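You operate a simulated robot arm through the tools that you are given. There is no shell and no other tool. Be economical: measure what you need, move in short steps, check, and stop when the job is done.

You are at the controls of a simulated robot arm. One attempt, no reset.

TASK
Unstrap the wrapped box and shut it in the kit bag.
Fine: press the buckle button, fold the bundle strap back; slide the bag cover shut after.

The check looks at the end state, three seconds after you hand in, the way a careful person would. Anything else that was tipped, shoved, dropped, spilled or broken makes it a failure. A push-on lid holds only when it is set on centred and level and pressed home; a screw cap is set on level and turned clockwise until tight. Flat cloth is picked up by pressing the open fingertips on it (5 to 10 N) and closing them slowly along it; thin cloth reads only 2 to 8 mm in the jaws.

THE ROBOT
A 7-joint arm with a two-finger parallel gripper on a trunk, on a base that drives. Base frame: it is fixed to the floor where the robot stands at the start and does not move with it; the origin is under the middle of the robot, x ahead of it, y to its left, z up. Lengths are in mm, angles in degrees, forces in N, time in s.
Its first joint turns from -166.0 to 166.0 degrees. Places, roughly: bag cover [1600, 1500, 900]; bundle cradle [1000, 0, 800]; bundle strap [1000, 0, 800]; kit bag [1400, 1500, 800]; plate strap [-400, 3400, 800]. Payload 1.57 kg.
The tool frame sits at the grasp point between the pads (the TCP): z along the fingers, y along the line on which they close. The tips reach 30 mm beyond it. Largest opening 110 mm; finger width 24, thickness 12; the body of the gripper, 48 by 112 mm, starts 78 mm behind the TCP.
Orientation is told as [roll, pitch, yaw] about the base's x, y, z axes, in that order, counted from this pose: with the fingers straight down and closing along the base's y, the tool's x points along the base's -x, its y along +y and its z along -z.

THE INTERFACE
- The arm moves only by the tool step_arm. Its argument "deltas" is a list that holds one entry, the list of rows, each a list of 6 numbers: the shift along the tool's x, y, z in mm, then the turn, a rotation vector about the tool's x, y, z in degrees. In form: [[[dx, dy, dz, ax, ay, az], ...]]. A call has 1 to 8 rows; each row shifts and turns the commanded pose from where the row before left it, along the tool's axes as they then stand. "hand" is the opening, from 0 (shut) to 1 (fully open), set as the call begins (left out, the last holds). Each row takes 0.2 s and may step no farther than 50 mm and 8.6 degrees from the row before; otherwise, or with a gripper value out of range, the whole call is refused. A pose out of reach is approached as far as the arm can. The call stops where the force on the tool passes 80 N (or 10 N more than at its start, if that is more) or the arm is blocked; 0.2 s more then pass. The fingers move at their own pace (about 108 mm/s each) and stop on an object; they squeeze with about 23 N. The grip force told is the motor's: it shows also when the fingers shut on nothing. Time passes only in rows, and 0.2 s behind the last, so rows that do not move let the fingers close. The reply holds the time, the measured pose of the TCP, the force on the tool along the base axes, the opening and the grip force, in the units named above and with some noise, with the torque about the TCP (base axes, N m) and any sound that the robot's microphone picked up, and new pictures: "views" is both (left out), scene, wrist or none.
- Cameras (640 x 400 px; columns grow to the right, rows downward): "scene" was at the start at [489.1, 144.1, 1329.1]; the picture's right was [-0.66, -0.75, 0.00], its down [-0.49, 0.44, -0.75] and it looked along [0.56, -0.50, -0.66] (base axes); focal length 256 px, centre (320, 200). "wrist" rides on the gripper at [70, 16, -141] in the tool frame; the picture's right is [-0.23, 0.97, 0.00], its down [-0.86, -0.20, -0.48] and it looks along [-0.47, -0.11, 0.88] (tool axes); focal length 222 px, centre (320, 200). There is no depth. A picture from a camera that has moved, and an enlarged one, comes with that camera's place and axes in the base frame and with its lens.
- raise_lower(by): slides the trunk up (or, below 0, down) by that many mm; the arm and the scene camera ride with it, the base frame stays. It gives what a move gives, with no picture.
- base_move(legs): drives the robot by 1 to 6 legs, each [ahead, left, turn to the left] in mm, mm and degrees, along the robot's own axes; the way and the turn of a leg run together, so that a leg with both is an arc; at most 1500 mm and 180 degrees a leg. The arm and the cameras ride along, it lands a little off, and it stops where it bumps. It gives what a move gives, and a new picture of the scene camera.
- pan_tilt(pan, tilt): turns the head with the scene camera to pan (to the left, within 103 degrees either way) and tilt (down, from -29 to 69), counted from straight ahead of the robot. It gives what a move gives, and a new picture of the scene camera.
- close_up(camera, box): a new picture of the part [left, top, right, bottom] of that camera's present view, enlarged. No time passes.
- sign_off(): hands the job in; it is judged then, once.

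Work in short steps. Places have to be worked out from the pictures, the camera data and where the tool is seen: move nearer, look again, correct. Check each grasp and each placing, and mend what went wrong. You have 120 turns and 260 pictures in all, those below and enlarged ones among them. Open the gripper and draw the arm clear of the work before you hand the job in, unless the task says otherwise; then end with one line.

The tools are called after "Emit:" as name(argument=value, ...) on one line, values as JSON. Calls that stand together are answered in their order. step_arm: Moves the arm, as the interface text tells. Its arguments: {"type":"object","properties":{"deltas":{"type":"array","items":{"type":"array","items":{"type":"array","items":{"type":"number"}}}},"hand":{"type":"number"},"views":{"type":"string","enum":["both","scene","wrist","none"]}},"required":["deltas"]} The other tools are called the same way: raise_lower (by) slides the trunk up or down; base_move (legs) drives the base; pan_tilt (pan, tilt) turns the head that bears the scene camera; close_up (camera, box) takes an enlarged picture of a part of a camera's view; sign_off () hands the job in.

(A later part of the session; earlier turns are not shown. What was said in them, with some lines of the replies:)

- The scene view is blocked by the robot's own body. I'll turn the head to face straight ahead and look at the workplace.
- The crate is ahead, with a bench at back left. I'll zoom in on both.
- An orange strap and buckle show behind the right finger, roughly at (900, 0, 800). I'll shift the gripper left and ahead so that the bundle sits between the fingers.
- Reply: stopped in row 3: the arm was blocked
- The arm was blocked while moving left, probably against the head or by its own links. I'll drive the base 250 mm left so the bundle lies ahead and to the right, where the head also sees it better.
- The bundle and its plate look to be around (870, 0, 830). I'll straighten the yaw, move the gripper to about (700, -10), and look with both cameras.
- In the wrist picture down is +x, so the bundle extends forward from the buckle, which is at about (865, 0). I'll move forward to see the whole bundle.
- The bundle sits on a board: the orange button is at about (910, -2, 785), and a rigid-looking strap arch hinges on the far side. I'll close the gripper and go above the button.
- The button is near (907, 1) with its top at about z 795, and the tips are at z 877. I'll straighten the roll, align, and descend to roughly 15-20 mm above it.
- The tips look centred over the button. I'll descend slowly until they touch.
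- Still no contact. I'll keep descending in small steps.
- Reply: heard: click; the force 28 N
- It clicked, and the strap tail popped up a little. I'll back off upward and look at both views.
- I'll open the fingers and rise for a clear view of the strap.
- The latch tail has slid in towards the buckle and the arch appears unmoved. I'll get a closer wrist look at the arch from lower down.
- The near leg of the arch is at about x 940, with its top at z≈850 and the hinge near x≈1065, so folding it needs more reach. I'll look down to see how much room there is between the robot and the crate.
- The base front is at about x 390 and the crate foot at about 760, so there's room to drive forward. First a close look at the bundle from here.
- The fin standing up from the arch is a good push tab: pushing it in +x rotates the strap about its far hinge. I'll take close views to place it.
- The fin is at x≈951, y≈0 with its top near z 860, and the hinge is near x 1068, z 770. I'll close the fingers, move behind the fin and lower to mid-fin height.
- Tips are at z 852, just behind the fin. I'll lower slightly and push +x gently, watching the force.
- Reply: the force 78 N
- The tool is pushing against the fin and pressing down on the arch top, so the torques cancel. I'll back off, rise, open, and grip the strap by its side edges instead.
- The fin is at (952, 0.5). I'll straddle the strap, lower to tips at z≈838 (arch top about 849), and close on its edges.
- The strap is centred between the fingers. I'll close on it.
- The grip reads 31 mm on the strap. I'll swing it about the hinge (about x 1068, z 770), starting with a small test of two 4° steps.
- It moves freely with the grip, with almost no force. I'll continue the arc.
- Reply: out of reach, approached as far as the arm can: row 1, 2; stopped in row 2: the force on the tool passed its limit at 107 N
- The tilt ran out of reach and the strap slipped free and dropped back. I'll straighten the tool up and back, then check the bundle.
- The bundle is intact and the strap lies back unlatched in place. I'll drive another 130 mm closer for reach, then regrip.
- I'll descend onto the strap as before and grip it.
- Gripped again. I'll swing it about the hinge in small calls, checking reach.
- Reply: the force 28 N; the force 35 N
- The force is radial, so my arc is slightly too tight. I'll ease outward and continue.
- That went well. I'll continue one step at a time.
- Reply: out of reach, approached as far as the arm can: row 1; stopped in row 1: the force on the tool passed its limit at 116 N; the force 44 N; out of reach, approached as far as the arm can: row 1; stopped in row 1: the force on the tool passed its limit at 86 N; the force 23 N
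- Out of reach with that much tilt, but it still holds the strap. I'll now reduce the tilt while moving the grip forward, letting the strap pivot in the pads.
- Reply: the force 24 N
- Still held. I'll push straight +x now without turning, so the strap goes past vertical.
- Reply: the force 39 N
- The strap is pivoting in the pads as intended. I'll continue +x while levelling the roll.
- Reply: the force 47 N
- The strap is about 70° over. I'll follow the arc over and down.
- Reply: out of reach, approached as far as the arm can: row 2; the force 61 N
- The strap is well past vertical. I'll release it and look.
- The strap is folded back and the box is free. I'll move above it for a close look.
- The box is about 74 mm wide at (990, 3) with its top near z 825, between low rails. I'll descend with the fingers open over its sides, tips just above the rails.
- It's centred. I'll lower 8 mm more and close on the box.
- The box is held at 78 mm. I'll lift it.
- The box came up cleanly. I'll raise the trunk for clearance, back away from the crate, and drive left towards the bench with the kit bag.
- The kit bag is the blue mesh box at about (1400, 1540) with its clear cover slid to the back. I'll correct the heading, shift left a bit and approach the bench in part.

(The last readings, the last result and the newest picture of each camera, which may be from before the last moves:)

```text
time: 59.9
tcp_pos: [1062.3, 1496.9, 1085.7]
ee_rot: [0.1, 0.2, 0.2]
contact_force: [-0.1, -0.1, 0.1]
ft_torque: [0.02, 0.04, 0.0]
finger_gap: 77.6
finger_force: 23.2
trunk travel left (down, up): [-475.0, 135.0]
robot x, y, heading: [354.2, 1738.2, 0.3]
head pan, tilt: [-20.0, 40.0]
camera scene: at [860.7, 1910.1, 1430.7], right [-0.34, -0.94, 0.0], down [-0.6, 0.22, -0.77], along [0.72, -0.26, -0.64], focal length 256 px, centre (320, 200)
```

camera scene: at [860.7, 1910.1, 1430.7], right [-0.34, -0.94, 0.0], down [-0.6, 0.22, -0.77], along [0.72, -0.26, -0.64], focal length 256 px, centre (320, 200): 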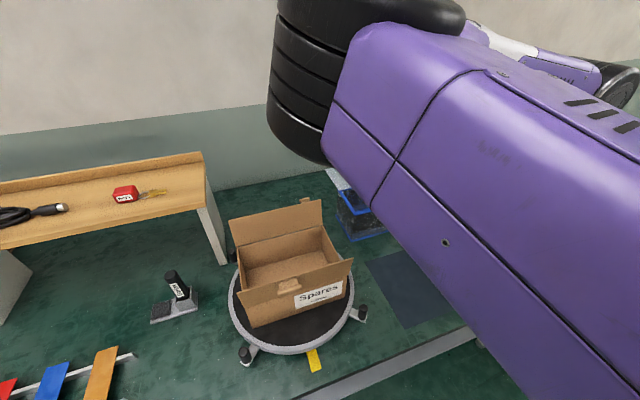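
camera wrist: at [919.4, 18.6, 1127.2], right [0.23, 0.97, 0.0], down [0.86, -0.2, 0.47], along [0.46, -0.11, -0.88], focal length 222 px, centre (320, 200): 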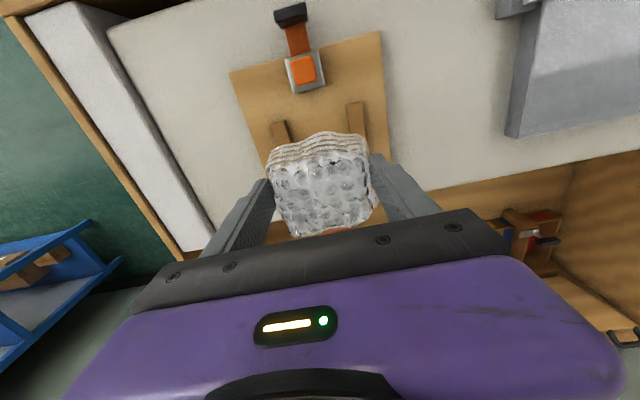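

I'll zoom in on the bag from the straight-ahead view and use the wrist camera as well.

Emit:
pan_tilt(pan=5, tilt=35)

Emit:
close_up(camera="scene", box=[400, 180, 560, 310])

Emit:
close_up(camera="wrist", box=[0, 0, 640, 400])

```text
time: 60.8
tcp_pos: [1062.4, 1496.4, 1085.3]
ee_rot: [0.0, 0.3, 0.2]
contact_force: [-0.2, 0.6, -1.2]
ft_torque: [0.0, 0.02, 0.01]
finger_gap: 78.1
finger_force: 22.8
trunk travel left (down, up): [-475.0, 135.0]
robot x, y, heading: [356.7, 1740.0, 0.0]
head pan, tilt: [5.0, 35.0]
camera scene: at [868.4, 1946.7, 1438.2], right [0.09, -1.0, 0.0], down [-0.57, -0.05, -0.82], along [0.82, 0.07, -0.57], focal length 256 px, centre (320, 200)
```

scene: 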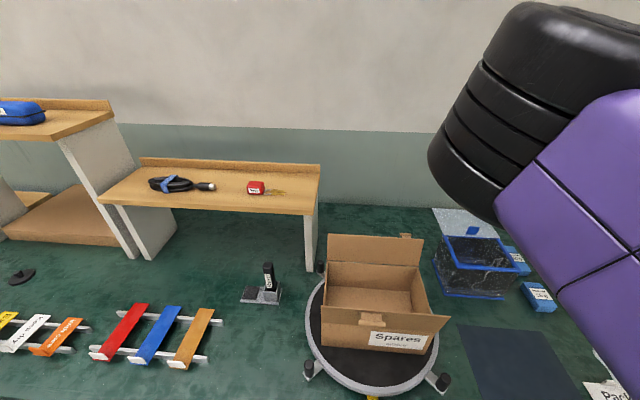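

```text
3.08 times, centred on (480, 245) of scene
camera zoom: at [868.4, 1946.7, 1438.2], right [0.09, -1.0, 0.0], down [-0.57, -0.05, -0.82], along [0.82, 0.07, -0.57], focal length 787 px, centre (-172, 62)
```

zoom: 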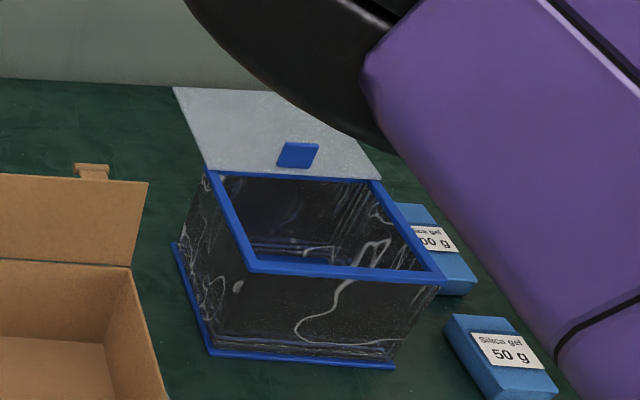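

```text
1.00 times, centred on (320, 200) of wrist (not enlarged: the box is as wide or as high as the picture)
camera zoom: at [992.2, 1512.4, 1227.0], right [0.22, 0.97, 0.0], down [0.86, -0.2, 0.48], along [0.46, -0.11, -0.88], focal length 222 px, centre (320, 200)
```

zoom: 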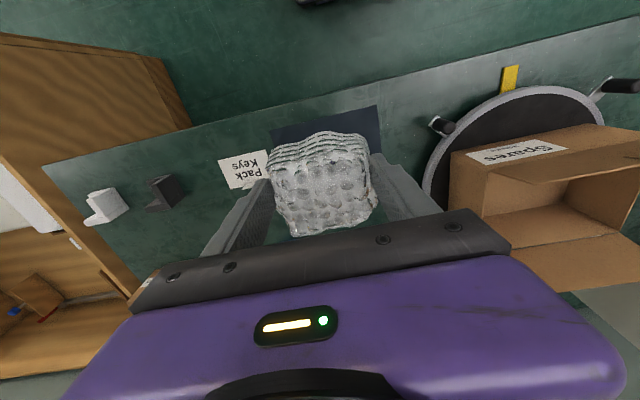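

The bag spans about x 1344–1468, y 1466–1630 with its rim at z≈914. The cover slides along x and its knob is near (1483, 1540). I'll drive 190 mm closer.

Emit:
base_move(legs=[[190, 0, 0]])

Emit:
pan_tilt(pan=-5, tilt=55)

Emit:
close_up(camera="wrist", box=[0, 0, 640, 400])

```text
time: 62.4
tcp_pos: [1256.0, 1497.9, 1085.9]
ee_rot: [0.1, 0.1, 0.3]
contact_force: [-0.6, 0.0, -0.5]
ft_torque: [-0.01, 0.01, -0.02]
finger_gap: 77.6
finger_force: 22.9
trunk travel left (down, up): [-475.0, 135.0]
robot x, y, heading: [546.8, 1736.4, 0.5]
head pan, tilt: [5.0, 35.0]
camera scene: at [1061.2, 1948.3, 1438.3], right [0.09, -1.0, 0.0], down [-0.57, -0.05, -0.82], along [0.82, 0.08, -0.57], focal length 256 px, centre (320, 200)
```

scene: 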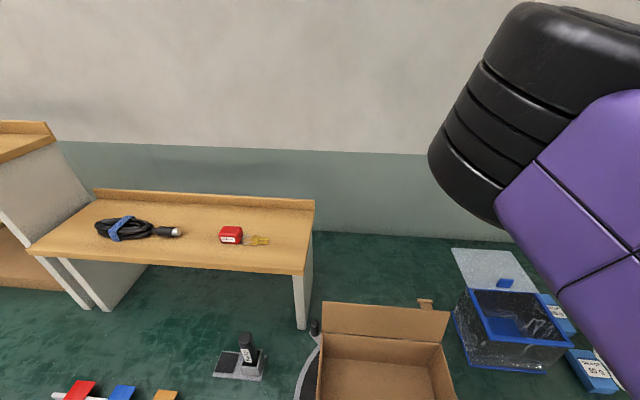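

```text
time: 63.2
tcp_pos: [1254.8, 1498.4, 1086.2]
ee_rot: [-0.1, 0.1, 0.3]
contact_force: [-0.3, -0.8, -1.0]
ft_torque: [-0.03, 0.0, 0.03]
finger_gap: 77.8
finger_force: 23.1
trunk travel left (down, up): [-475.0, 135.0]
robot x, y, heading: [549.4, 1738.1, 0.1]
head pan, tilt: [-5.0, 55.0]
camera scene: at [1045.6, 1934.3, 1410.0], right [-0.08, -1.0, 0.0], down [-0.82, 0.07, -0.57], along [0.57, -0.05, -0.82], focal length 256 px, centre (320, 200)
```

scene: 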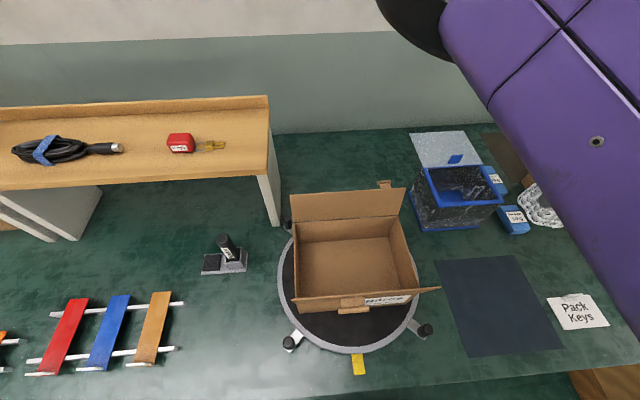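

```text
1.00 times, centred on (320, 200) of wrist (not enlarged: the box is as wide or as high as the picture)
camera zoom: at [1185.7, 1514.1, 1227.0], right [0.22, 0.97, 0.0], down [0.86, -0.2, 0.48], along [0.46, -0.11, -0.88], focal length 222 px, centre (320, 200)
```

zoom: 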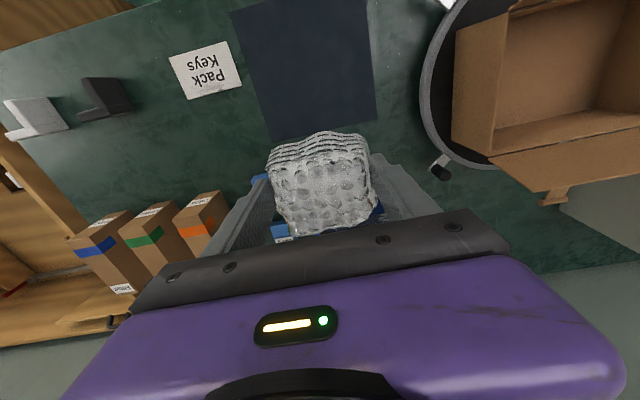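

The scene view is now good. I'll zoom in on the bag to refine its position.

Emit:
close_up(camera="scene", box=[390, 110, 550, 240])

```text
3.08 times, centred on (470, 175) of scene
camera zoom: at [1045.6, 1934.3, 1410.0], right [-0.08, -1.0, 0.0], down [-0.82, 0.07, -0.57], along [0.57, -0.05, -0.82], focal length 787 px, centre (-142, 277)
```

zoom: 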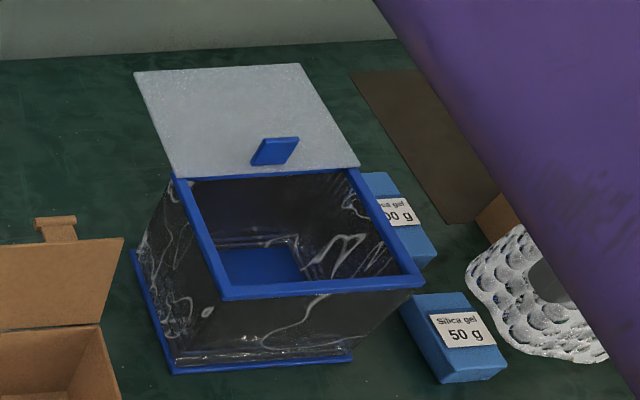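

Refined: the bag centre is about (1410, 1551) with an inside of roughly 105 x 136 mm. I'll move the box over it at the present height.

Emit:
step_arm(deltas=[[[-40, 13, 0, 0, 0, 0], [-40, 13, 0, 0, 0, 0], [-40, 13, 0, 0, 0, 0], [-34, 13, 0, 0, 0, 0]]])

Emit:
close_up(camera="scene", box=[390, 60, 550, 240])

```text
time: 64.2
tcp_pos: [1409.7, 1552.7, 1083.3]
ee_rot: [0.0, 0.2, 0.4]
contact_force: [0.3, -0.5, -1.3]
ft_torque: [0.03, 0.01, 0.01]
finger_gap: 78.0
finger_force: 22.4
trunk travel left (down, up): [-475.0, 135.0]
robot x, y, heading: [544.2, 1735.0, 0.2]
head pan, tilt: [-5.0, 55.0]
camera scene: at [1045.3, 1934.2, 1410.1], right [-0.08, -1.0, 0.0], down [-0.82, 0.07, -0.57], along [0.57, -0.05, -0.82], focal length 256 px, centre (320, 200)
camera wrist: at [1340.2, 1568.6, 1224.5], right [0.22, 0.97, 0.0], down [0.86, -0.2, 0.48], along [0.46, -0.11, -0.88], focal length 222 px, centre (320, 200)
```

scene: 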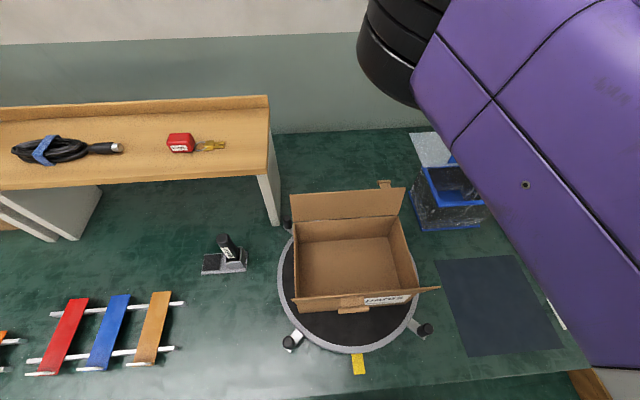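
wrist: 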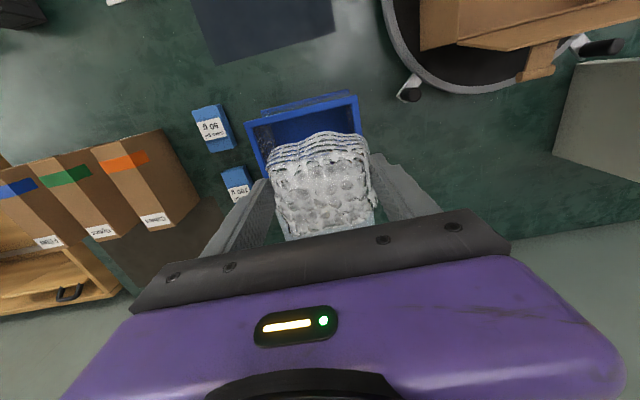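

```text
2.22 times, centred on (470, 150) of scene
camera zoom: at [1045.3, 1934.2, 1410.1], right [-0.08, -1.0, 0.0], down [-0.82, 0.07, -0.57], along [0.57, -0.05, -0.82], focal length 568 px, centre (-13, 311)
```

zoom: 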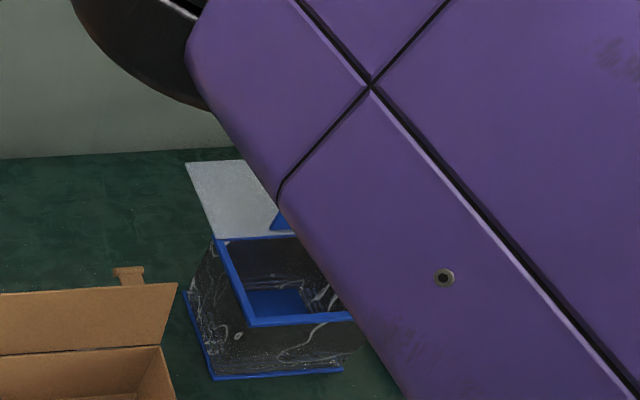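

The wrist view suggests the bag is slightly off from my scene estimate. I'll zoom the wrist view for an exact reading.

Emit:
close_up(camera="wrist", box=[220, 60, 420, 220])

```text
2.50 times, centred on (320, 140) of wrist
camera zoom: at [1340.2, 1568.6, 1224.5], right [0.22, 0.97, 0.0], down [0.86, -0.2, 0.48], along [0.46, -0.11, -0.88], focal length 555 px, centre (320, 350)
```

zoom: 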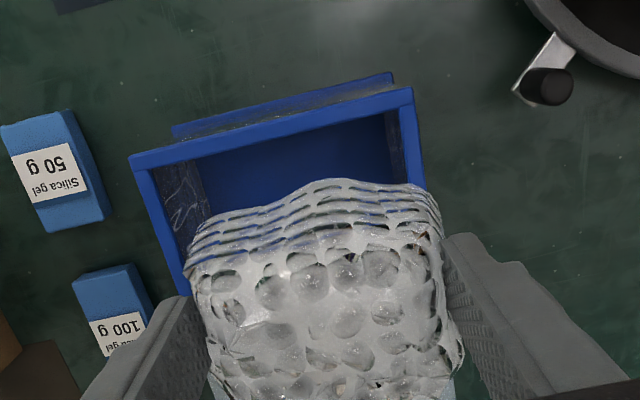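

Relative to the tool, the bag centre is at about (1427, 1533). I trust the wrist reading, so I'll shift there, descend 70 mm, and check again.

Emit:
step_arm(deltas=[[[-17, -19, 0, 0, 0, 0], [0, 0, 35, 0, 0, 0], [0, 0, 35, 0, 0, 0]]], views="none")

Emit:
close_up(camera="wrist", box=[200, 40, 440, 240])

Emit:
close_up(camera="scene", box=[390, 100, 520, 240])

```text
time: 65.0
tcp_pos: [1427.5, 1533.6, 1013.8]
ee_rot: [0.0, 0.2, 0.3]
contact_force: [0.4, 0.7, -0.9]
ft_torque: [0.02, -0.03, 0.0]
finger_gap: 78.0
finger_force: 22.7
trunk travel left (down, up): [-475.0, 135.0]
robot x, y, heading: [550.7, 1737.5, 0.3]
head pan, tilt: [-5.0, 55.0]
```

```text
2.00 times, centred on (320, 140) of wrist
camera zoom: at [1357.5, 1548.9, 1154.9], right [0.22, 0.97, 0.0], down [0.86, -0.2, 0.47], along [0.46, -0.11, -0.88], focal length 444 px, centre (320, 320)
```

zoom: 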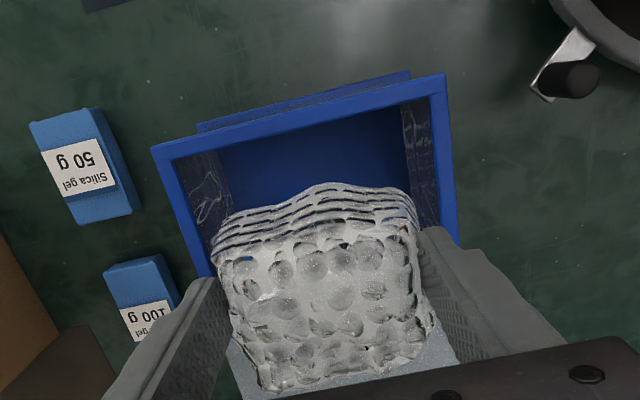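

```text
2.86 times, centred on (455, 170) of scene
camera zoom: at [1045.3, 1934.3, 1410.1], right [-0.08, -1.0, 0.0], down [-0.82, 0.07, -0.57], along [0.57, -0.05, -0.82], focal length 730 px, centre (-66, 286)
```

zoom: 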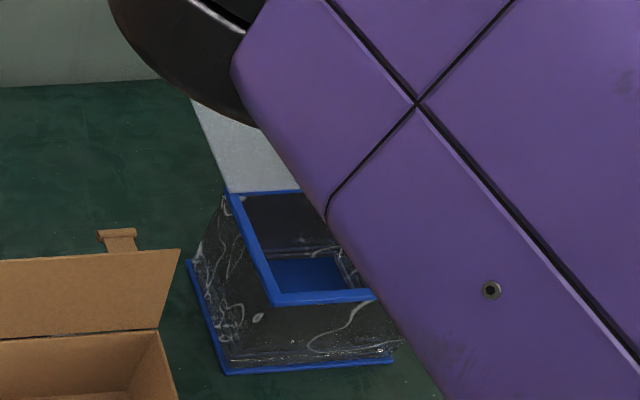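

Two views together put the rim at z≈885 with the bag centred at (1431, 1530), so I'm well aligned. I'll descend into the bag.

Emit:
step_arm(deltas=[[[-3, -3, 40, 0, 0, 0], [0, 0, 40, 0, 0, 0], [0, 0, 35, 0, 0, 0]]], views="none")

Emit:
close_up(camera="wrist", box=[160, 0, 480, 240])

```text
time: 65.8
tcp_pos: [1428.3, 1527.8, 899.6]
ee_rot: [0.0, 0.2, 0.3]
contact_force: [-0.8, 0.3, -0.7]
ft_torque: [-0.02, -0.01, -0.01]
finger_gap: 77.6
finger_force: 23.1
trunk travel left (down, up): [-475.0, 135.0]
robot x, y, heading: [548.5, 1735.6, 0.2]
head pan, tilt: [-5.0, 55.0]
```

```text
1.67 times, centred on (320, 120) of wrist
camera zoom: at [1358.2, 1543.7, 1041.3], right [0.22, 0.97, 0.0], down [0.86, -0.2, 0.48], along [0.46, -0.11, -0.88], focal length 370 px, centre (320, 333)
```

zoom: 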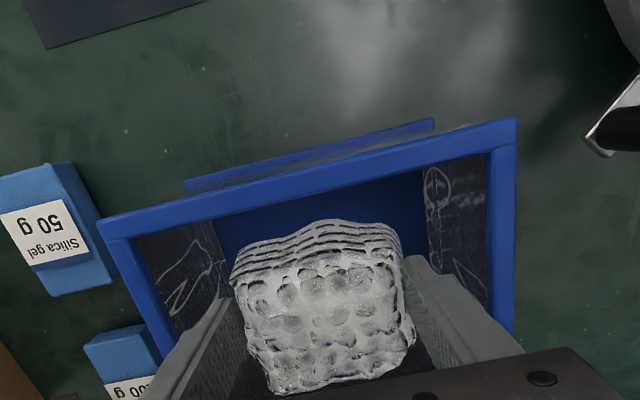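

The box is well centred inside the rim. I'll go down gently until I feel the floor.

Emit:
step_arm(deltas=[[[0, 0, 20, 0, 0, 0], [0, 0, 15, 0, 0, 0], [0, 0, 8, 0, 0, 0], [0, 0, 6, 0, 0, 0]]], views="none")

```text
time: 66.8
tcp_pos: [1428.4, 1528.6, 849.8]
ee_rot: [0.1, 0.2, 0.2]
contact_force: [-0.1, 0.8, -0.2]
ft_torque: [-0.01, -0.01, 0.01]
finger_gap: 77.6
finger_force: 23.2
trunk travel left (down, up): [-475.0, 135.0]
robot x, y, heading: [550.9, 1735.8, 0.4]
head pan, tilt: [-5.0, 55.0]
```

Emit:
step_arm(deltas=[[[0, 0, 4, 0, 0, 0], [0, 0, 4, 0, 0, 0]]], views="none")

Emit:
close_up(camera="wrist", box=[160, 0, 480, 240])

```text
time: 67.4
tcp_pos: [1428.1, 1529.9, 841.9]
ee_rot: [0.1, 0.2, 0.3]
contact_force: [0.1, 0.2, -1.9]
ft_torque: [-0.02, 0.04, 0.0]
finger_gap: 77.8
finger_force: 22.2
trunk travel left (down, up): [-475.0, 135.0]
robot x, y, heading: [547.8, 1738.4, 0.6]
head pan, tilt: [-5.0, 55.0]
```

```text
1.67 times, centred on (320, 120) of wrist
camera zoom: at [1358.0, 1545.5, 984.0], right [0.22, 0.97, 0.0], down [0.86, -0.2, 0.47], along [0.46, -0.11, -0.88], focal length 370 px, centre (320, 333)
```

zoom: 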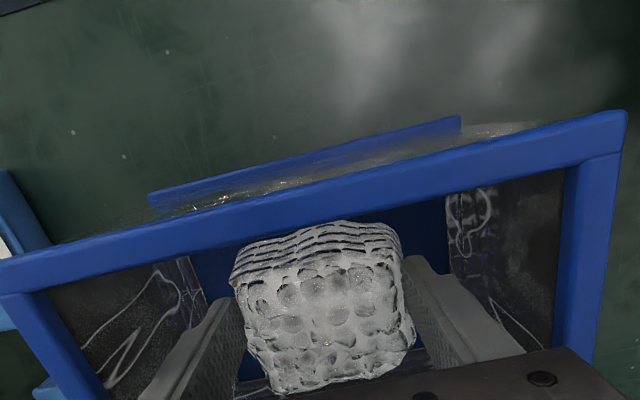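

No contact yet and there's still clearance to the rim. I'll go on down.

Emit:
step_arm(deltas=[[[0, 0, 4, 0, 0, 0], [0, 0, 4, 0, 0, 0], [0, 0, 3, 0, 0, 0]]], views="none")

Emit:
step_arm(deltas=[[[0, 0, 3, 0, 0, 0], [0, 0, 2, 0, 0, 0]]], views="none")

```text
time: 68.2
tcp_pos: [1428.4, 1528.9, 833.0]
ee_rot: [-0.1, 0.1, 0.4]
contact_force: [-1.9, 0.9, 11.7]
ft_torque: [0.1, 0.09, -0.01]
finger_gap: 77.7
finger_force: 23.0
trunk travel left (down, up): [-475.0, 135.0]
robot x, y, heading: [548.9, 1735.4, 0.2]
head pan, tilt: [-5.0, 55.0]
```

```text
time: 68.8
tcp_pos: [1428.3, 1529.3, 827.6]
ee_rot: [-0.1, 0.1, 0.2]
contact_force: [4.3, -2.0, 18.5]
ft_torque: [-0.14, -0.12, 0.01]
finger_gap: 78.9
finger_force: 23.5
trunk travel left (down, up): [-475.0, 135.0]
robot x, y, heading: [548.5, 1739.0, 0.2]
head pan, tilt: [-5.0, 55.0]
```

The box is on the floor of the bag, with contact at about z 833. I'll open just enough to release and lift out straight.

Emit:
step_arm(deltas=[[[0, 0, -3, 0, 0, 0], [0, 0, 0, 0, 0, 0]]], hand=0.87, views="none")

Emit:
step_arm(deltas=[[[0, 0, -20, 0, 0, 0], [0, 0, -40, 0, 0, 0], [0, 0, -40, 0, 0, 0], [0, 0, -40, 0, 0, 0]]], views="both")

```text
time: 69.4
tcp_pos: [1427.7, 1529.9, 828.4]
ee_rot: [0.0, 0.3, 0.3]
contact_force: [-0.5, 0.2, 0.7]
ft_torque: [0.02, 0.0, -0.02]
finger_gap: 95.8
finger_force: 0.1
trunk travel left (down, up): [-475.0, 135.0]
robot x, y, heading: [547.2, 1738.9, 0.2]
head pan, tilt: [-5.0, 55.0]
```

```text
time: 70.4
tcp_pos: [1428.1, 1528.9, 970.3]
ee_rot: [0.1, 0.2, 0.3]
contact_force: [0.3, -0.8, -0.1]
ft_torque: [0.0, -0.02, 0.0]
finger_gap: 95.5
finger_force: 0.0
trunk travel left (down, up): [-475.0, 135.0]
robot x, y, heading: [549.3, 1735.3, 0.4]
head pan, tilt: [-5.0, 55.0]
camera scene: at [1045.7, 1934.2, 1409.9], right [-0.08, -1.0, 0.0], down [-0.82, 0.07, -0.57], along [0.57, -0.05, -0.82], focal length 256 px, centre (320, 200)
camera wrist: at [1359.7, 1545.2, 1111.8], right [0.22, 0.97, 0.0], down [0.86, -0.2, 0.47], along [0.46, -0.11, -0.88], focal length 222 px, centre (320, 200)
```

scene: 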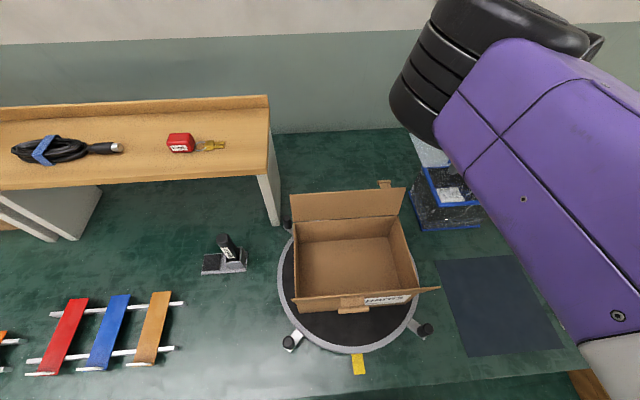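
wrist: 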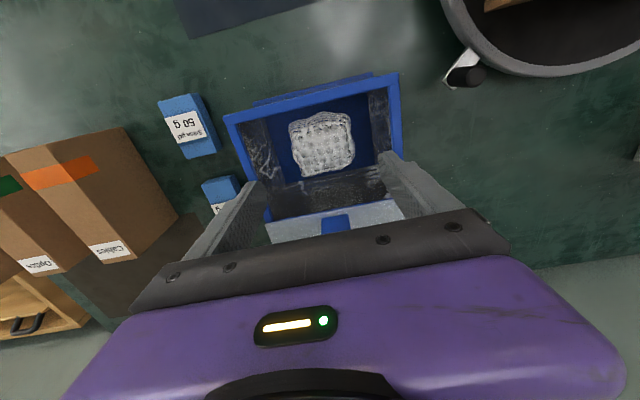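

The box sits flat in the bag. The knob on the cover is at about (1504, 1528), so I'll drive 40 mm nearer for reach and look at it.

Emit:
base_move(legs=[[40, 0, 0]])

Emit:
close_up(camera="wrist", box=[200, 60, 440, 240])

```text
time: 71.3
tcp_pos: [1469.8, 1529.0, 969.1]
ee_rot: [-0.1, 0.2, 0.4]
contact_force: [-0.2, -0.2, 0.0]
ft_torque: [-0.01, -0.01, 0.01]
finger_gap: 95.5
finger_force: 0.1
trunk travel left (down, up): [-475.0, 135.0]
robot x, y, heading: [587.0, 1741.7, 0.3]
head pan, tilt: [-5.0, 55.0]
camera scene: at [1085.7, 1934.6, 1410.1], right [-0.08, -1.0, 0.0], down [-0.82, 0.07, -0.57], along [0.57, -0.05, -0.82], focal length 256 px, centre (320, 200)
```

scene: 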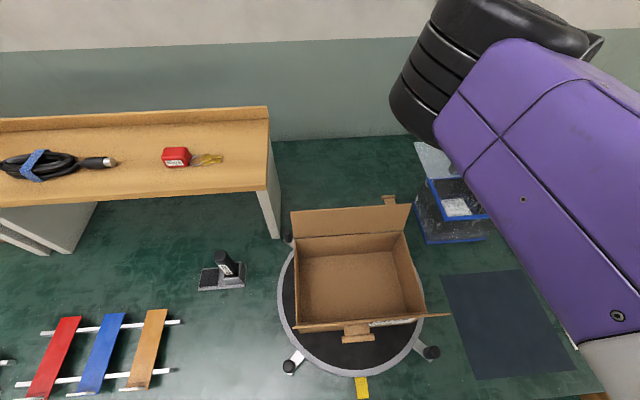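

```text
2.22 times, centred on (320, 150) of wrist
camera zoom: at [1399.9, 1545.6, 1111.6], right [0.22, 0.97, 0.0], down [0.86, -0.2, 0.48], along [0.46, -0.11, -0.88], focal length 494 px, centre (320, 311)
```

zoom: 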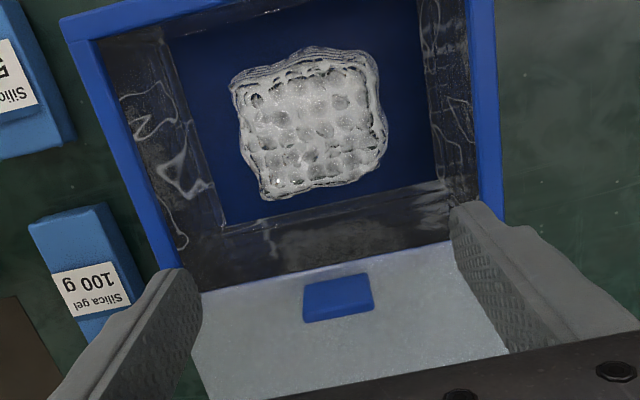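

The knob is about 33 mm wide at (1505, 1529). I'll come down around it with fingers about 60 mm apart, gently, to just above the cover.

Emit:
step_arm(deltas=[[[-36, 0, 0, 0, 0, 0], [0, 0, 20, 0, 0, 0], [0, 0, 14, 0, 0, 0]]], hand=0.6, views="none")

Emit:
close_up(camera="wrist", box=[200, 60, 440, 240])

```text
time: 72.1
tcp_pos: [1506.2, 1528.9, 936.3]
ee_rot: [0.0, 0.2, 0.3]
contact_force: [-1.2, 1.2, -0.3]
ft_torque: [-0.01, -0.03, 0.01]
finger_gap: 66.0
finger_force: 0.0
trunk travel left (down, up): [-475.0, 135.0]
robot x, y, heading: [586.8, 1739.1, 0.2]
head pan, tilt: [-5.0, 55.0]
```

```text
2.22 times, centred on (320, 150) of wrist
camera zoom: at [1436.3, 1545.9, 1077.7], right [0.22, 0.97, 0.0], down [0.86, -0.2, 0.47], along [0.46, -0.11, -0.88], focal length 494 px, centre (320, 311)
```

zoom: 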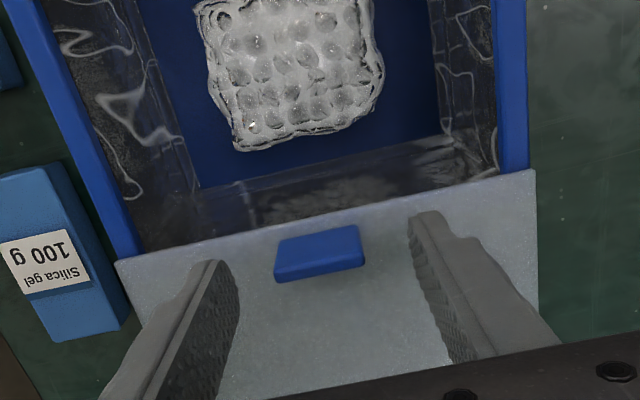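

It's aligned. I'll descend the last bit gently and close.

Emit:
step_arm(deltas=[[[0, 0, 5, 0, 0, 0], [0, 0, 4, 0, 0, 0], [0, 0, 3, 0, 0, 0]]], views="none")

Emit:
step_arm(deltas=[[[0, 0, 0, 0, 0, 0], [0, 0, 0, 0, 0, 0], [0, 0, 0, 0, 0, 0]]], hand=0.2, views="none")

Emit:
close_up(camera="wrist", box=[200, 60, 440, 240])

```text
time: 72.9
tcp_pos: [1506.0, 1530.1, 923.9]
ee_rot: [0.1, 0.2, 0.3]
contact_force: [0.0, -0.8, 0.1]
ft_torque: [-0.01, 0.02, -0.02]
finger_gap: 66.0
finger_force: 0.1
trunk travel left (down, up): [-475.0, 135.0]
robot x, y, heading: [590.9, 1739.0, 0.2]
head pan, tilt: [-5.0, 55.0]
```

```text
time: 73.7
tcp_pos: [1506.1, 1530.0, 923.6]
ee_rot: [0.1, 0.1, 0.3]
contact_force: [-0.4, 3.1, -0.6]
ft_torque: [-0.06, -0.03, -0.03]
finger_gap: 31.0
finger_force: 40.8
trunk travel left (down, up): [-475.0, 135.0]
robot x, y, heading: [588.7, 1740.0, 0.3]
head pan, tilt: [-5.0, 55.0]
```

```text
2.22 times, centred on (320, 150) of wrist
camera zoom: at [1435.9, 1546.3, 1065.4], right [0.22, 0.97, 0.0], down [0.86, -0.2, 0.47], along [0.46, -0.11, -0.88], focal length 494 px, centre (320, 311)
```

zoom: 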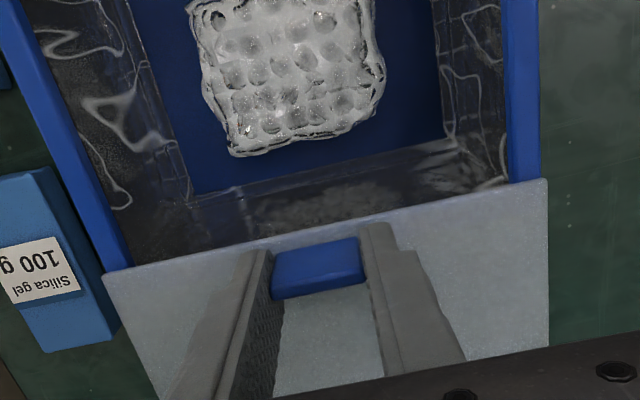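

The knob is gripped. I'll pull it towards the robot in small steps, watching the force.

Emit:
step_arm(deltas=[[[5, 0, 0, 0, 0, 0], [7, 0, 0, 0, 0, 0], [8, 0, 0, 0, 0, 0]]], views="none")

Emit:
close_up(camera="wrist", box=[160, 0, 480, 240])

```text
time: 74.5
tcp_pos: [1486.5, 1531.8, 924.3]
ee_rot: [0.1, 0.2, 0.4]
contact_force: [0.4, 8.9, 2.3]
ft_torque: [-0.02, 0.18, -0.11]
finger_gap: 30.9
finger_force: 40.4
trunk travel left (down, up): [-475.0, 135.0]
robot x, y, heading: [586.7, 1738.5, 0.1]
head pan, tilt: [-5.0, 55.0]
```

```text
1.67 times, centred on (320, 120) of wrist
camera zoom: at [1416.7, 1546.1, 1065.4], right [0.22, 0.98, 0.0], down [0.86, -0.2, 0.47], along [0.46, -0.1, -0.88], focal length 370 px, centre (320, 333)
```

zoom: 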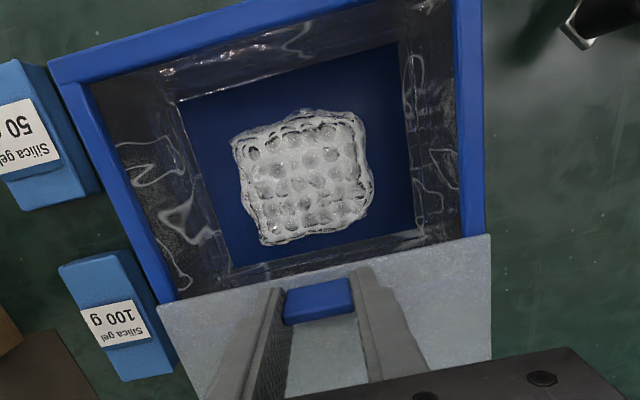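

The cover slides freely. I'll continue.

Emit:
step_arm(deltas=[[[12, 1, 0, 0, 0, 0], [12, 0.5, 0, 0, 0, 0], [12, 0.5, 0, 0, 0, 0], [12, 0.5, 0, 0, 0, 0], [12, 0.5, 0, 0, 0, 0]]], views="none")

Emit:
close_up(camera="wrist", box=[160, 0, 480, 240])

```text
time: 75.7
tcp_pos: [1425.3, 1531.2, 924.1]
ee_rot: [-0.2, 0.3, 0.1]
contact_force: [0.6, -8.0, -6.5]
ft_torque: [-0.05, -0.07, -0.15]
finger_gap: 31.3
finger_force: 40.0
trunk travel left (down, up): [-475.0, 135.0]
robot x, y, heading: [590.8, 1737.5, 0.1]
head pan, tilt: [-5.0, 55.0]
```

```text
1.67 times, centred on (320, 120) of wrist
camera zoom: at [1355.7, 1546.9, 1065.5], right [0.22, 0.97, 0.0], down [0.86, -0.2, 0.47], along [0.46, -0.11, -0.88], focal length 370 px, centre (320, 333)
```

zoom: 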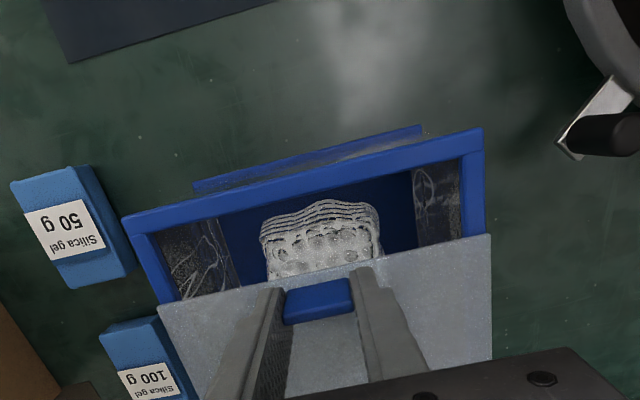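

More to go. I'll continue until it stops.

Emit:
step_arm(deltas=[[[12, -1, 0, 0, 0, 0], [12, 0, 0, 0, 0, 0], [10, 0, 0, 0, 0, 0]]], views="none")

Emit:
close_up(camera="wrist", box=[160, 0, 480, 240])

```text
time: 76.5
tcp_pos: [1390.7, 1531.0, 923.2]
ee_rot: [-0.2, 0.3, 0.2]
contact_force: [-0.2, -14.1, -13.5]
ft_torque: [-0.15, 0.01, 0.15]
finger_gap: 31.0
finger_force: 39.6
trunk travel left (down, up): [-475.0, 135.0]
robot x, y, heading: [589.6, 1736.3, 0.1]
head pan, tilt: [-5.0, 55.0]
```

```text
1.67 times, centred on (320, 120) of wrist
camera zoom: at [1321.2, 1546.9, 1065.5], right [0.22, 0.97, 0.0], down [0.86, -0.2, 0.47], along [0.46, -0.11, -0.88], focal length 370 px, centre (320, 333)
```

zoom: 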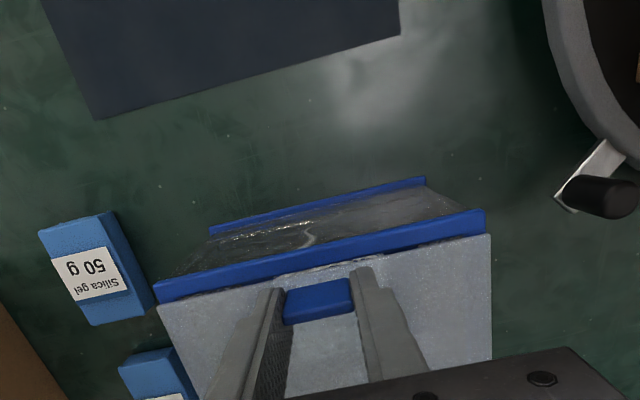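

It's nearly shut. I'll take fine steps until it hits the stop.

Emit:
step_arm(deltas=[[[4, -1.5, 0.7, 0, 0, 0], [4, 0, 0, 0, 0, 0]]], views="none")

Emit:
close_up(camera="wrist", box=[200, 100, 420, 240])

```text
time: 77.1
tcp_pos: [1382.9, 1530.5, 925.0]
ee_rot: [0.1, 0.2, 0.3]
contact_force: [0.3, -9.2, -4.6]
ft_torque: [-0.16, 0.38, 0.02]
finger_gap: 31.2
finger_force: 40.2
trunk travel left (down, up): [-475.0, 135.0]
robot x, y, heading: [589.3, 1736.5, 0.2]
head pan, tilt: [-5.0, 55.0]
```

```text
2.86 times, centred on (310, 170) of wrist
camera zoom: at [1314.1, 1546.3, 1065.5], right [0.22, 0.98, 0.0], down [0.86, -0.2, 0.48], along [0.46, -0.1, -0.88], focal length 635 px, centre (349, 286)
```

zoom: 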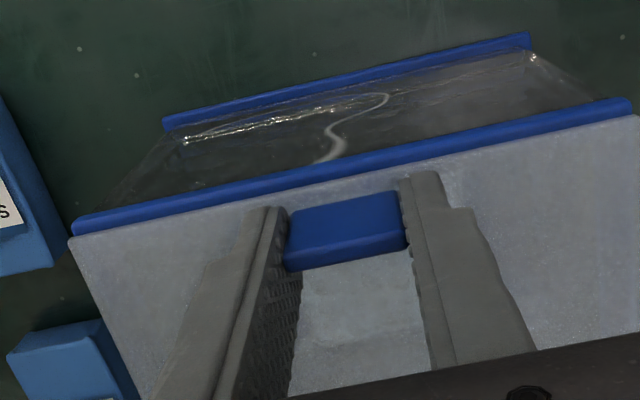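

The rim is almost covered and there's no stop yet. I'll continue finely.

Emit:
step_arm(deltas=[[[3, 0, 0, 0, 0, 0], [2, 0, 0, 0, 0, 0], [2, 0, 0, 0, 0, 0]]], views="none")

Emit:
close_up(camera="wrist", box=[200, 100, 420, 240])

```text
time: 77.9
tcp_pos: [1377.7, 1530.3, 924.6]
ee_rot: [0.0, -0.1, 0.5]
contact_force: [16.1, -7.7, -6.1]
ft_torque: [-0.18, 0.01, 0.14]
finger_gap: 30.9
finger_force: 40.4
trunk travel left (down, up): [-475.0, 135.0]
robot x, y, heading: [586.9, 1738.6, 0.3]
head pan, tilt: [-5.0, 55.0]
```

```text
2.86 times, centred on (310, 170) of wrist
camera zoom: at [1309.0, 1546.4, 1065.2], right [0.22, 0.98, 0.0], down [0.86, -0.19, 0.48], along [0.47, -0.11, -0.88], focal length 635 px, centre (349, 286)
```

zoom: 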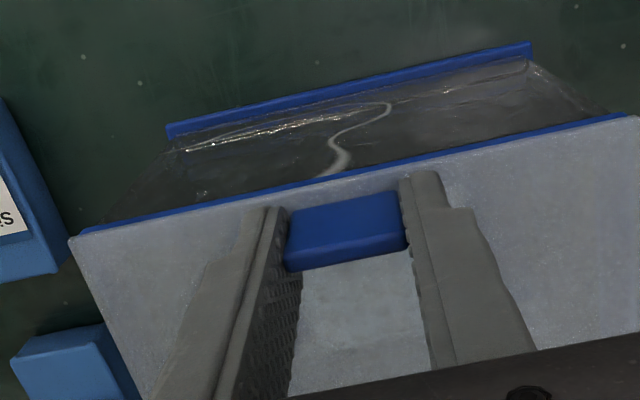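

It's at the stop with 16 N showing and the front edge flush. One more light nudge, then release and lift.

Emit:
step_arm(deltas=[[[2, 0, 0, 0, 0, 0], [0, 0, 0, 0, 0, 0]]], views="none")

Emit:
step_arm(deltas=[[[-2, 0, 0, 0, 0, 0], [0, 0, 0, 0, 0, 0]]], hand=0.6, views="none")

Emit:
step_arm(deltas=[[[0, 0, -30, 0, 0, 0], [0, 0, -40, 0, 0, 0], [0, 0, -40, 0, 0, 0], [40, 0, -30, 0, 0, 0], [40, 0, 0, 0, 0, 0]]], views="both")

Emit:
close_up(camera="wrist", box=[160, 60, 480, 260])

```text
time: 78.5
tcp_pos: [1378.6, 1531.9, 924.8]
ee_rot: [0.0, -0.1, 0.4]
contact_force: [33.7, -8.5, -2.4]
ft_torque: [-0.22, -0.46, 0.12]
finger_gap: 31.2
finger_force: 40.3
trunk travel left (down, up): [-475.0, 135.0]
robot x, y, heading: [594.0, 1737.0, 0.1]
head pan, tilt: [-5.0, 55.0]
```

```text
time: 79.1
tcp_pos: [1375.5, 1529.9, 922.2]
ee_rot: [0.0, 0.3, 0.3]
contact_force: [-0.2, -0.5, 5.6]
ft_torque: [0.11, -0.05, 0.04]
finger_gap: 62.4
finger_force: 0.0
trunk travel left (down, up): [-475.0, 135.0]
robot x, y, heading: [591.4, 1736.3, 0.2]
head pan, tilt: [-5.0, 55.0]
```

```text
time: 80.3
tcp_pos: [1296.4, 1529.8, 1062.7]
ee_rot: [0.2, 0.2, 0.3]
contact_force: [0.0, 0.5, 0.0]
ft_torque: [-0.02, 0.0, 0.03]
finger_gap: 66.0
finger_force: 0.0
trunk travel left (down, up): [-475.0, 135.0]
robot x, y, heading: [592.0, 1737.9, 0.3]
head pan, tilt: [-5.0, 55.0]
camera scene: at [1086.1, 1934.6, 1409.9], right [-0.08, -1.0, 0.0], down [-0.82, 0.07, -0.57], along [0.57, -0.05, -0.82], focal length 256 px, centre (320, 200)
camera wrist: at [1227.2, 1545.3, 1204.1], right [0.22, 0.98, 0.0], down [0.86, -0.2, 0.48], along [0.46, -0.11, -0.88], focal length 222 px, centre (320, 200)
```

scene: 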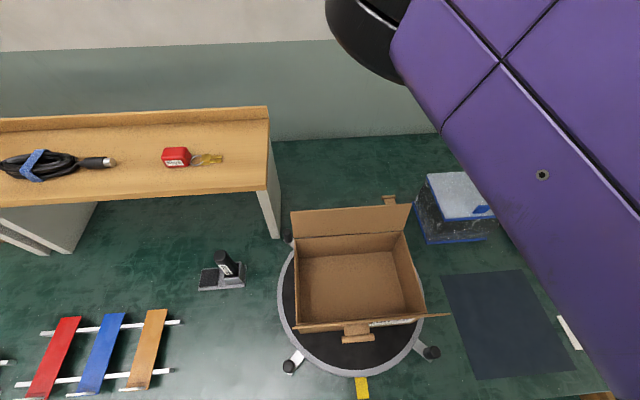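
wrist: 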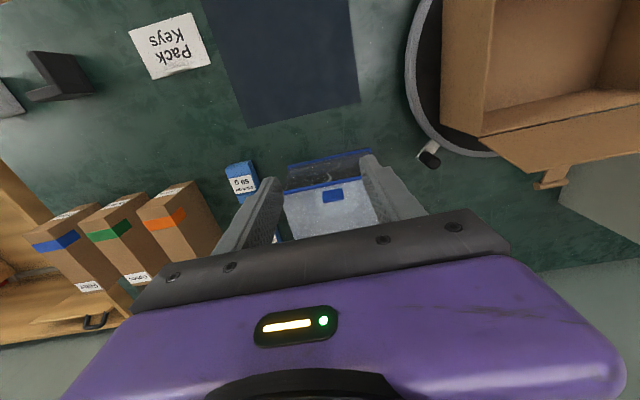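

```text
2.00 times, centred on (320, 160) of wrist
camera zoom: at [1227.2, 1545.3, 1204.1], right [0.22, 0.98, 0.0], down [0.86, -0.2, 0.48], along [0.46, -0.11, -0.88], focal length 444 px, centre (320, 280)
```

zoom: 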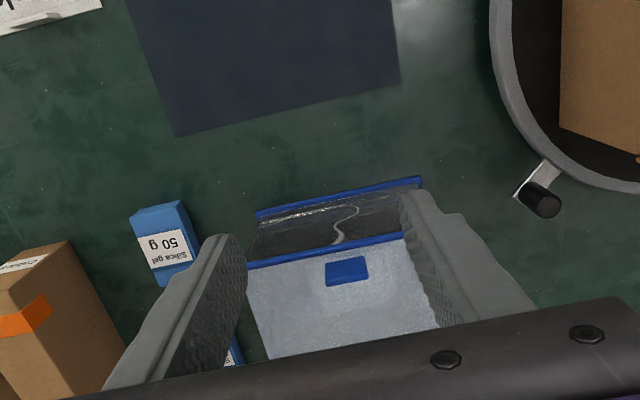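

The cover is shut. I'll back away from the bench and open the hand, then check the bag and the strap from a distance.

Emit:
base_move(legs=[[-450, 0, 0]])

Emit:
step_arm(deltas=[[[0, 0, 0, 0, 0, 0]]], hand=1, views="none")

Emit:
pan_tilt(pan=0, tilt=35)

Emit:
close_up(camera="scene", box=[320, 140, 480, 260])

```text
time: 83.0
tcp_pos: [841.3, 1524.2, 1062.5]
ee_rot: [-0.1, 0.2, 0.0]
contact_force: [-0.2, -0.5, -0.8]
ft_torque: [0.02, 0.04, -0.01]
finger_gap: 66.1
finger_force: 0.1
trunk travel left (down, up): [-475.0, 135.0]
robot x, y, heading: [133.9, 1740.0, 0.2]
head pan, tilt: [-5.0, 55.0]
camera scene: at [633.2, 1931.0, 1410.0], right [-0.09, -1.0, 0.0], down [-0.82, 0.07, -0.57], along [0.57, -0.05, -0.82], focal length 256 px, centre (320, 200)
```

scene: 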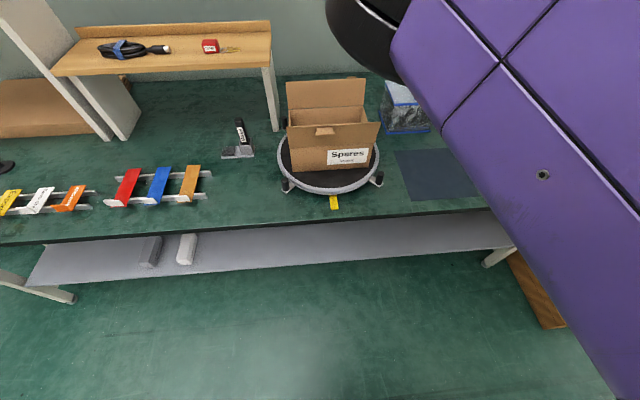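

```text
time: 83.4
tcp_pos: [842.4, 1525.4, 1061.9]
ee_rot: [0.0, 0.2, 0.0]
contact_force: [0.0, 0.0, -0.5]
ft_torque: [-0.01, 0.02, -0.01]
finger_gap: 109.8
finger_force: 0.1
trunk travel left (down, up): [-475.0, 135.0]
robot x, y, heading: [135.7, 1737.1, 0.2]
head pan, tilt: [-5.0, 55.0]
```

```text
time: 84.2
tcp_pos: [842.4, 1524.7, 1061.9]
ee_rot: [-0.1, 0.2, 0.0]
contact_force: [0.3, 1.3, -0.8]
ft_torque: [0.0, 0.0, -0.01]
finger_gap: 109.9
finger_force: 0.1
trunk travel left (down, up): [-475.0, 135.0]
robot x, y, heading: [135.0, 1734.5, 0.0]
head pan, tilt: [0.0, 35.0]
camera scene: at [649.3, 1937.3, 1438.2], right [0.0, -1.0, 0.0], down [-0.57, 0.0, -0.82], along [0.82, 0.0, -0.57], focal length 256 px, centre (320, 200)
```

scene: 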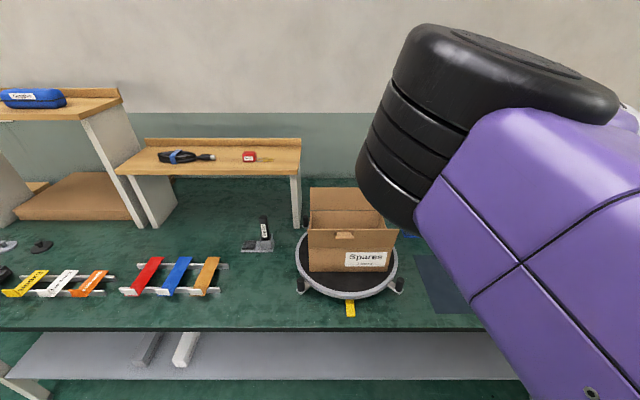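

```text
3.33 times, centred on (400, 200) of scene
camera zoom: at [649.3, 1937.3, 1438.2], right [0.0, -1.0, 0.0], down [-0.57, 0.0, -0.82], along [0.82, 0.0, -0.57], focal length 852 px, centre (53, 200)
```

zoom: 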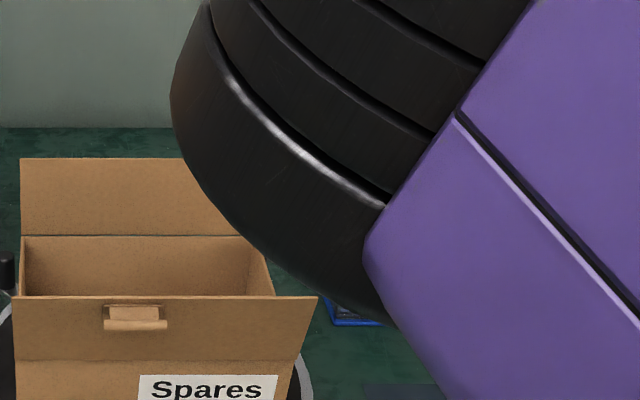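

Only the elbow hides the bag now, and it was shut on last view. I'll return to the crate to verify that the strap stays folded back.

Emit:
base_move(legs=[[0, -1490, 0]])

Emit:
step_arm(deltas=[[[-40, 0, 0, 0, 0, 0], [-40, 0, 0, 0, 0, 0], [-40, 0, 0, 0, 0, 0]]], views="wrist")

Emit:
close_up(camera="wrist", box=[200, 20, 440, 220])

```text
time: 91.6
tcp_pos: [837.7, 31.6, 1061.5]
ee_rot: [0.0, 0.1, -0.3]
contact_force: [-0.4, 0.2, -0.1]
ft_torque: [0.01, 0.01, 0.0]
finger_gap: 110.1
finger_force: 0.0
trunk travel left (down, up): [-475.0, 135.0]
robot x, y, heading: [129.8, 249.6, -0.5]
head pan, tilt: [0.0, 35.0]
camera scene: at [647.3, 446.5, 1438.2], right [-0.01, -1.0, 0.0], down [-0.57, 0.0, -0.82], along [0.82, 0.0, -0.57], focal length 256 px, centre (320, 200)
```

scene: 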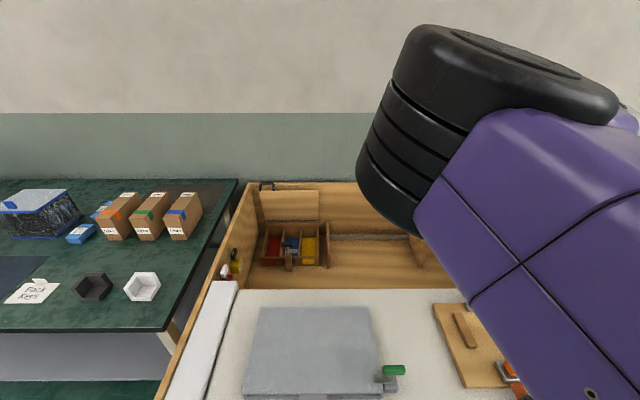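

```text
time: 92.4
tcp_pos: [958.8, 31.0, 1060.4]
ee_rot: [0.0, 0.2, -0.4]
contact_force: [-0.1, -0.2, -0.6]
ft_torque: [-0.01, -0.02, -0.01]
finger_gap: 110.0
finger_force: 0.1
trunk travel left (down, up): [-475.0, 135.0]
robot x, y, heading: [132.5, 247.5, -0.1]
head pan, tilt: [0.0, 35.0]
camera wrist: at [890.2, 48.3, 1202.3], right [0.23, 0.97, 0.0], down [0.86, -0.21, 0.47], along [0.46, -0.11, -0.88], focal length 222 px, centre (320, 200)
```

wrist: 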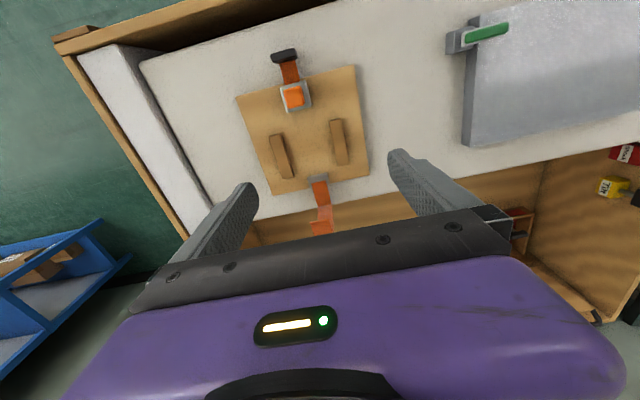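

```text
2.00 times, centred on (320, 120) of wrist
camera zoom: at [890.2, 48.3, 1202.3], right [0.23, 0.97, 0.0], down [0.86, -0.21, 0.47], along [0.46, -0.11, -0.88], focal length 444 px, centre (320, 360)
```

zoom: 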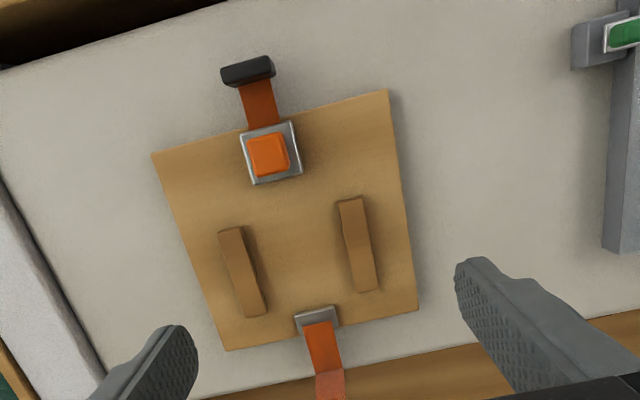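

The strap stays folded back and the cradle is empty. One last zoom on the bag from here.

Emit:
close_up(camera="scene", box=[0, 170, 130, 260])

Emit:
step_arm(deltas=[[[40, 0, -20, 0, 0, 0], [40, 0, 0, 0, 0, 0], [40, 0, 0, 0, 0, 0]]], views="none")

```text
4.44 times, centred on (65, 215) of scene
camera zoom: at [647.0, 446.6, 1438.3], right [-0.01, -1.0, 0.0], down [-0.57, 0.0, -0.82], along [0.82, 0.0, -0.57], focal length 1136 px, centre (1453, 133)
```

zoom: 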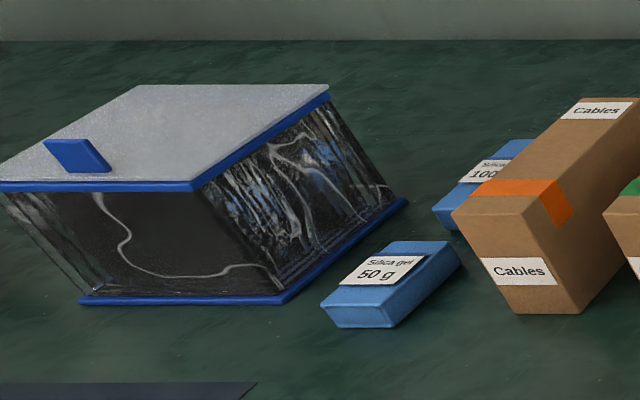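

```text
time: 93.2
tcp_pos: [839.1, 30.8, 1081.9]
ee_rot: [0.1, 0.2, -0.3]
contact_force: [-0.1, -0.1, -0.5]
ft_torque: [0.01, 0.01, -0.03]
finger_gap: 110.0
finger_force: 0.1
trunk travel left (down, up): [-475.0, 135.0]
robot x, y, heading: [131.1, 250.4, -0.3]
head pan, tilt: [0.0, 35.0]
```

The bag is fully shut with the box inside, the strap is folded back, and the arm is clear with the hand open. I'll hand in.

Emit:
sign_off()

```text
The job is handed in.
```

I unstrapped the wrapped box, set it in the kit bag and slid the cover shut. The strap stayed folded back when I checked it afterwards, and nothing else looked disturbed.
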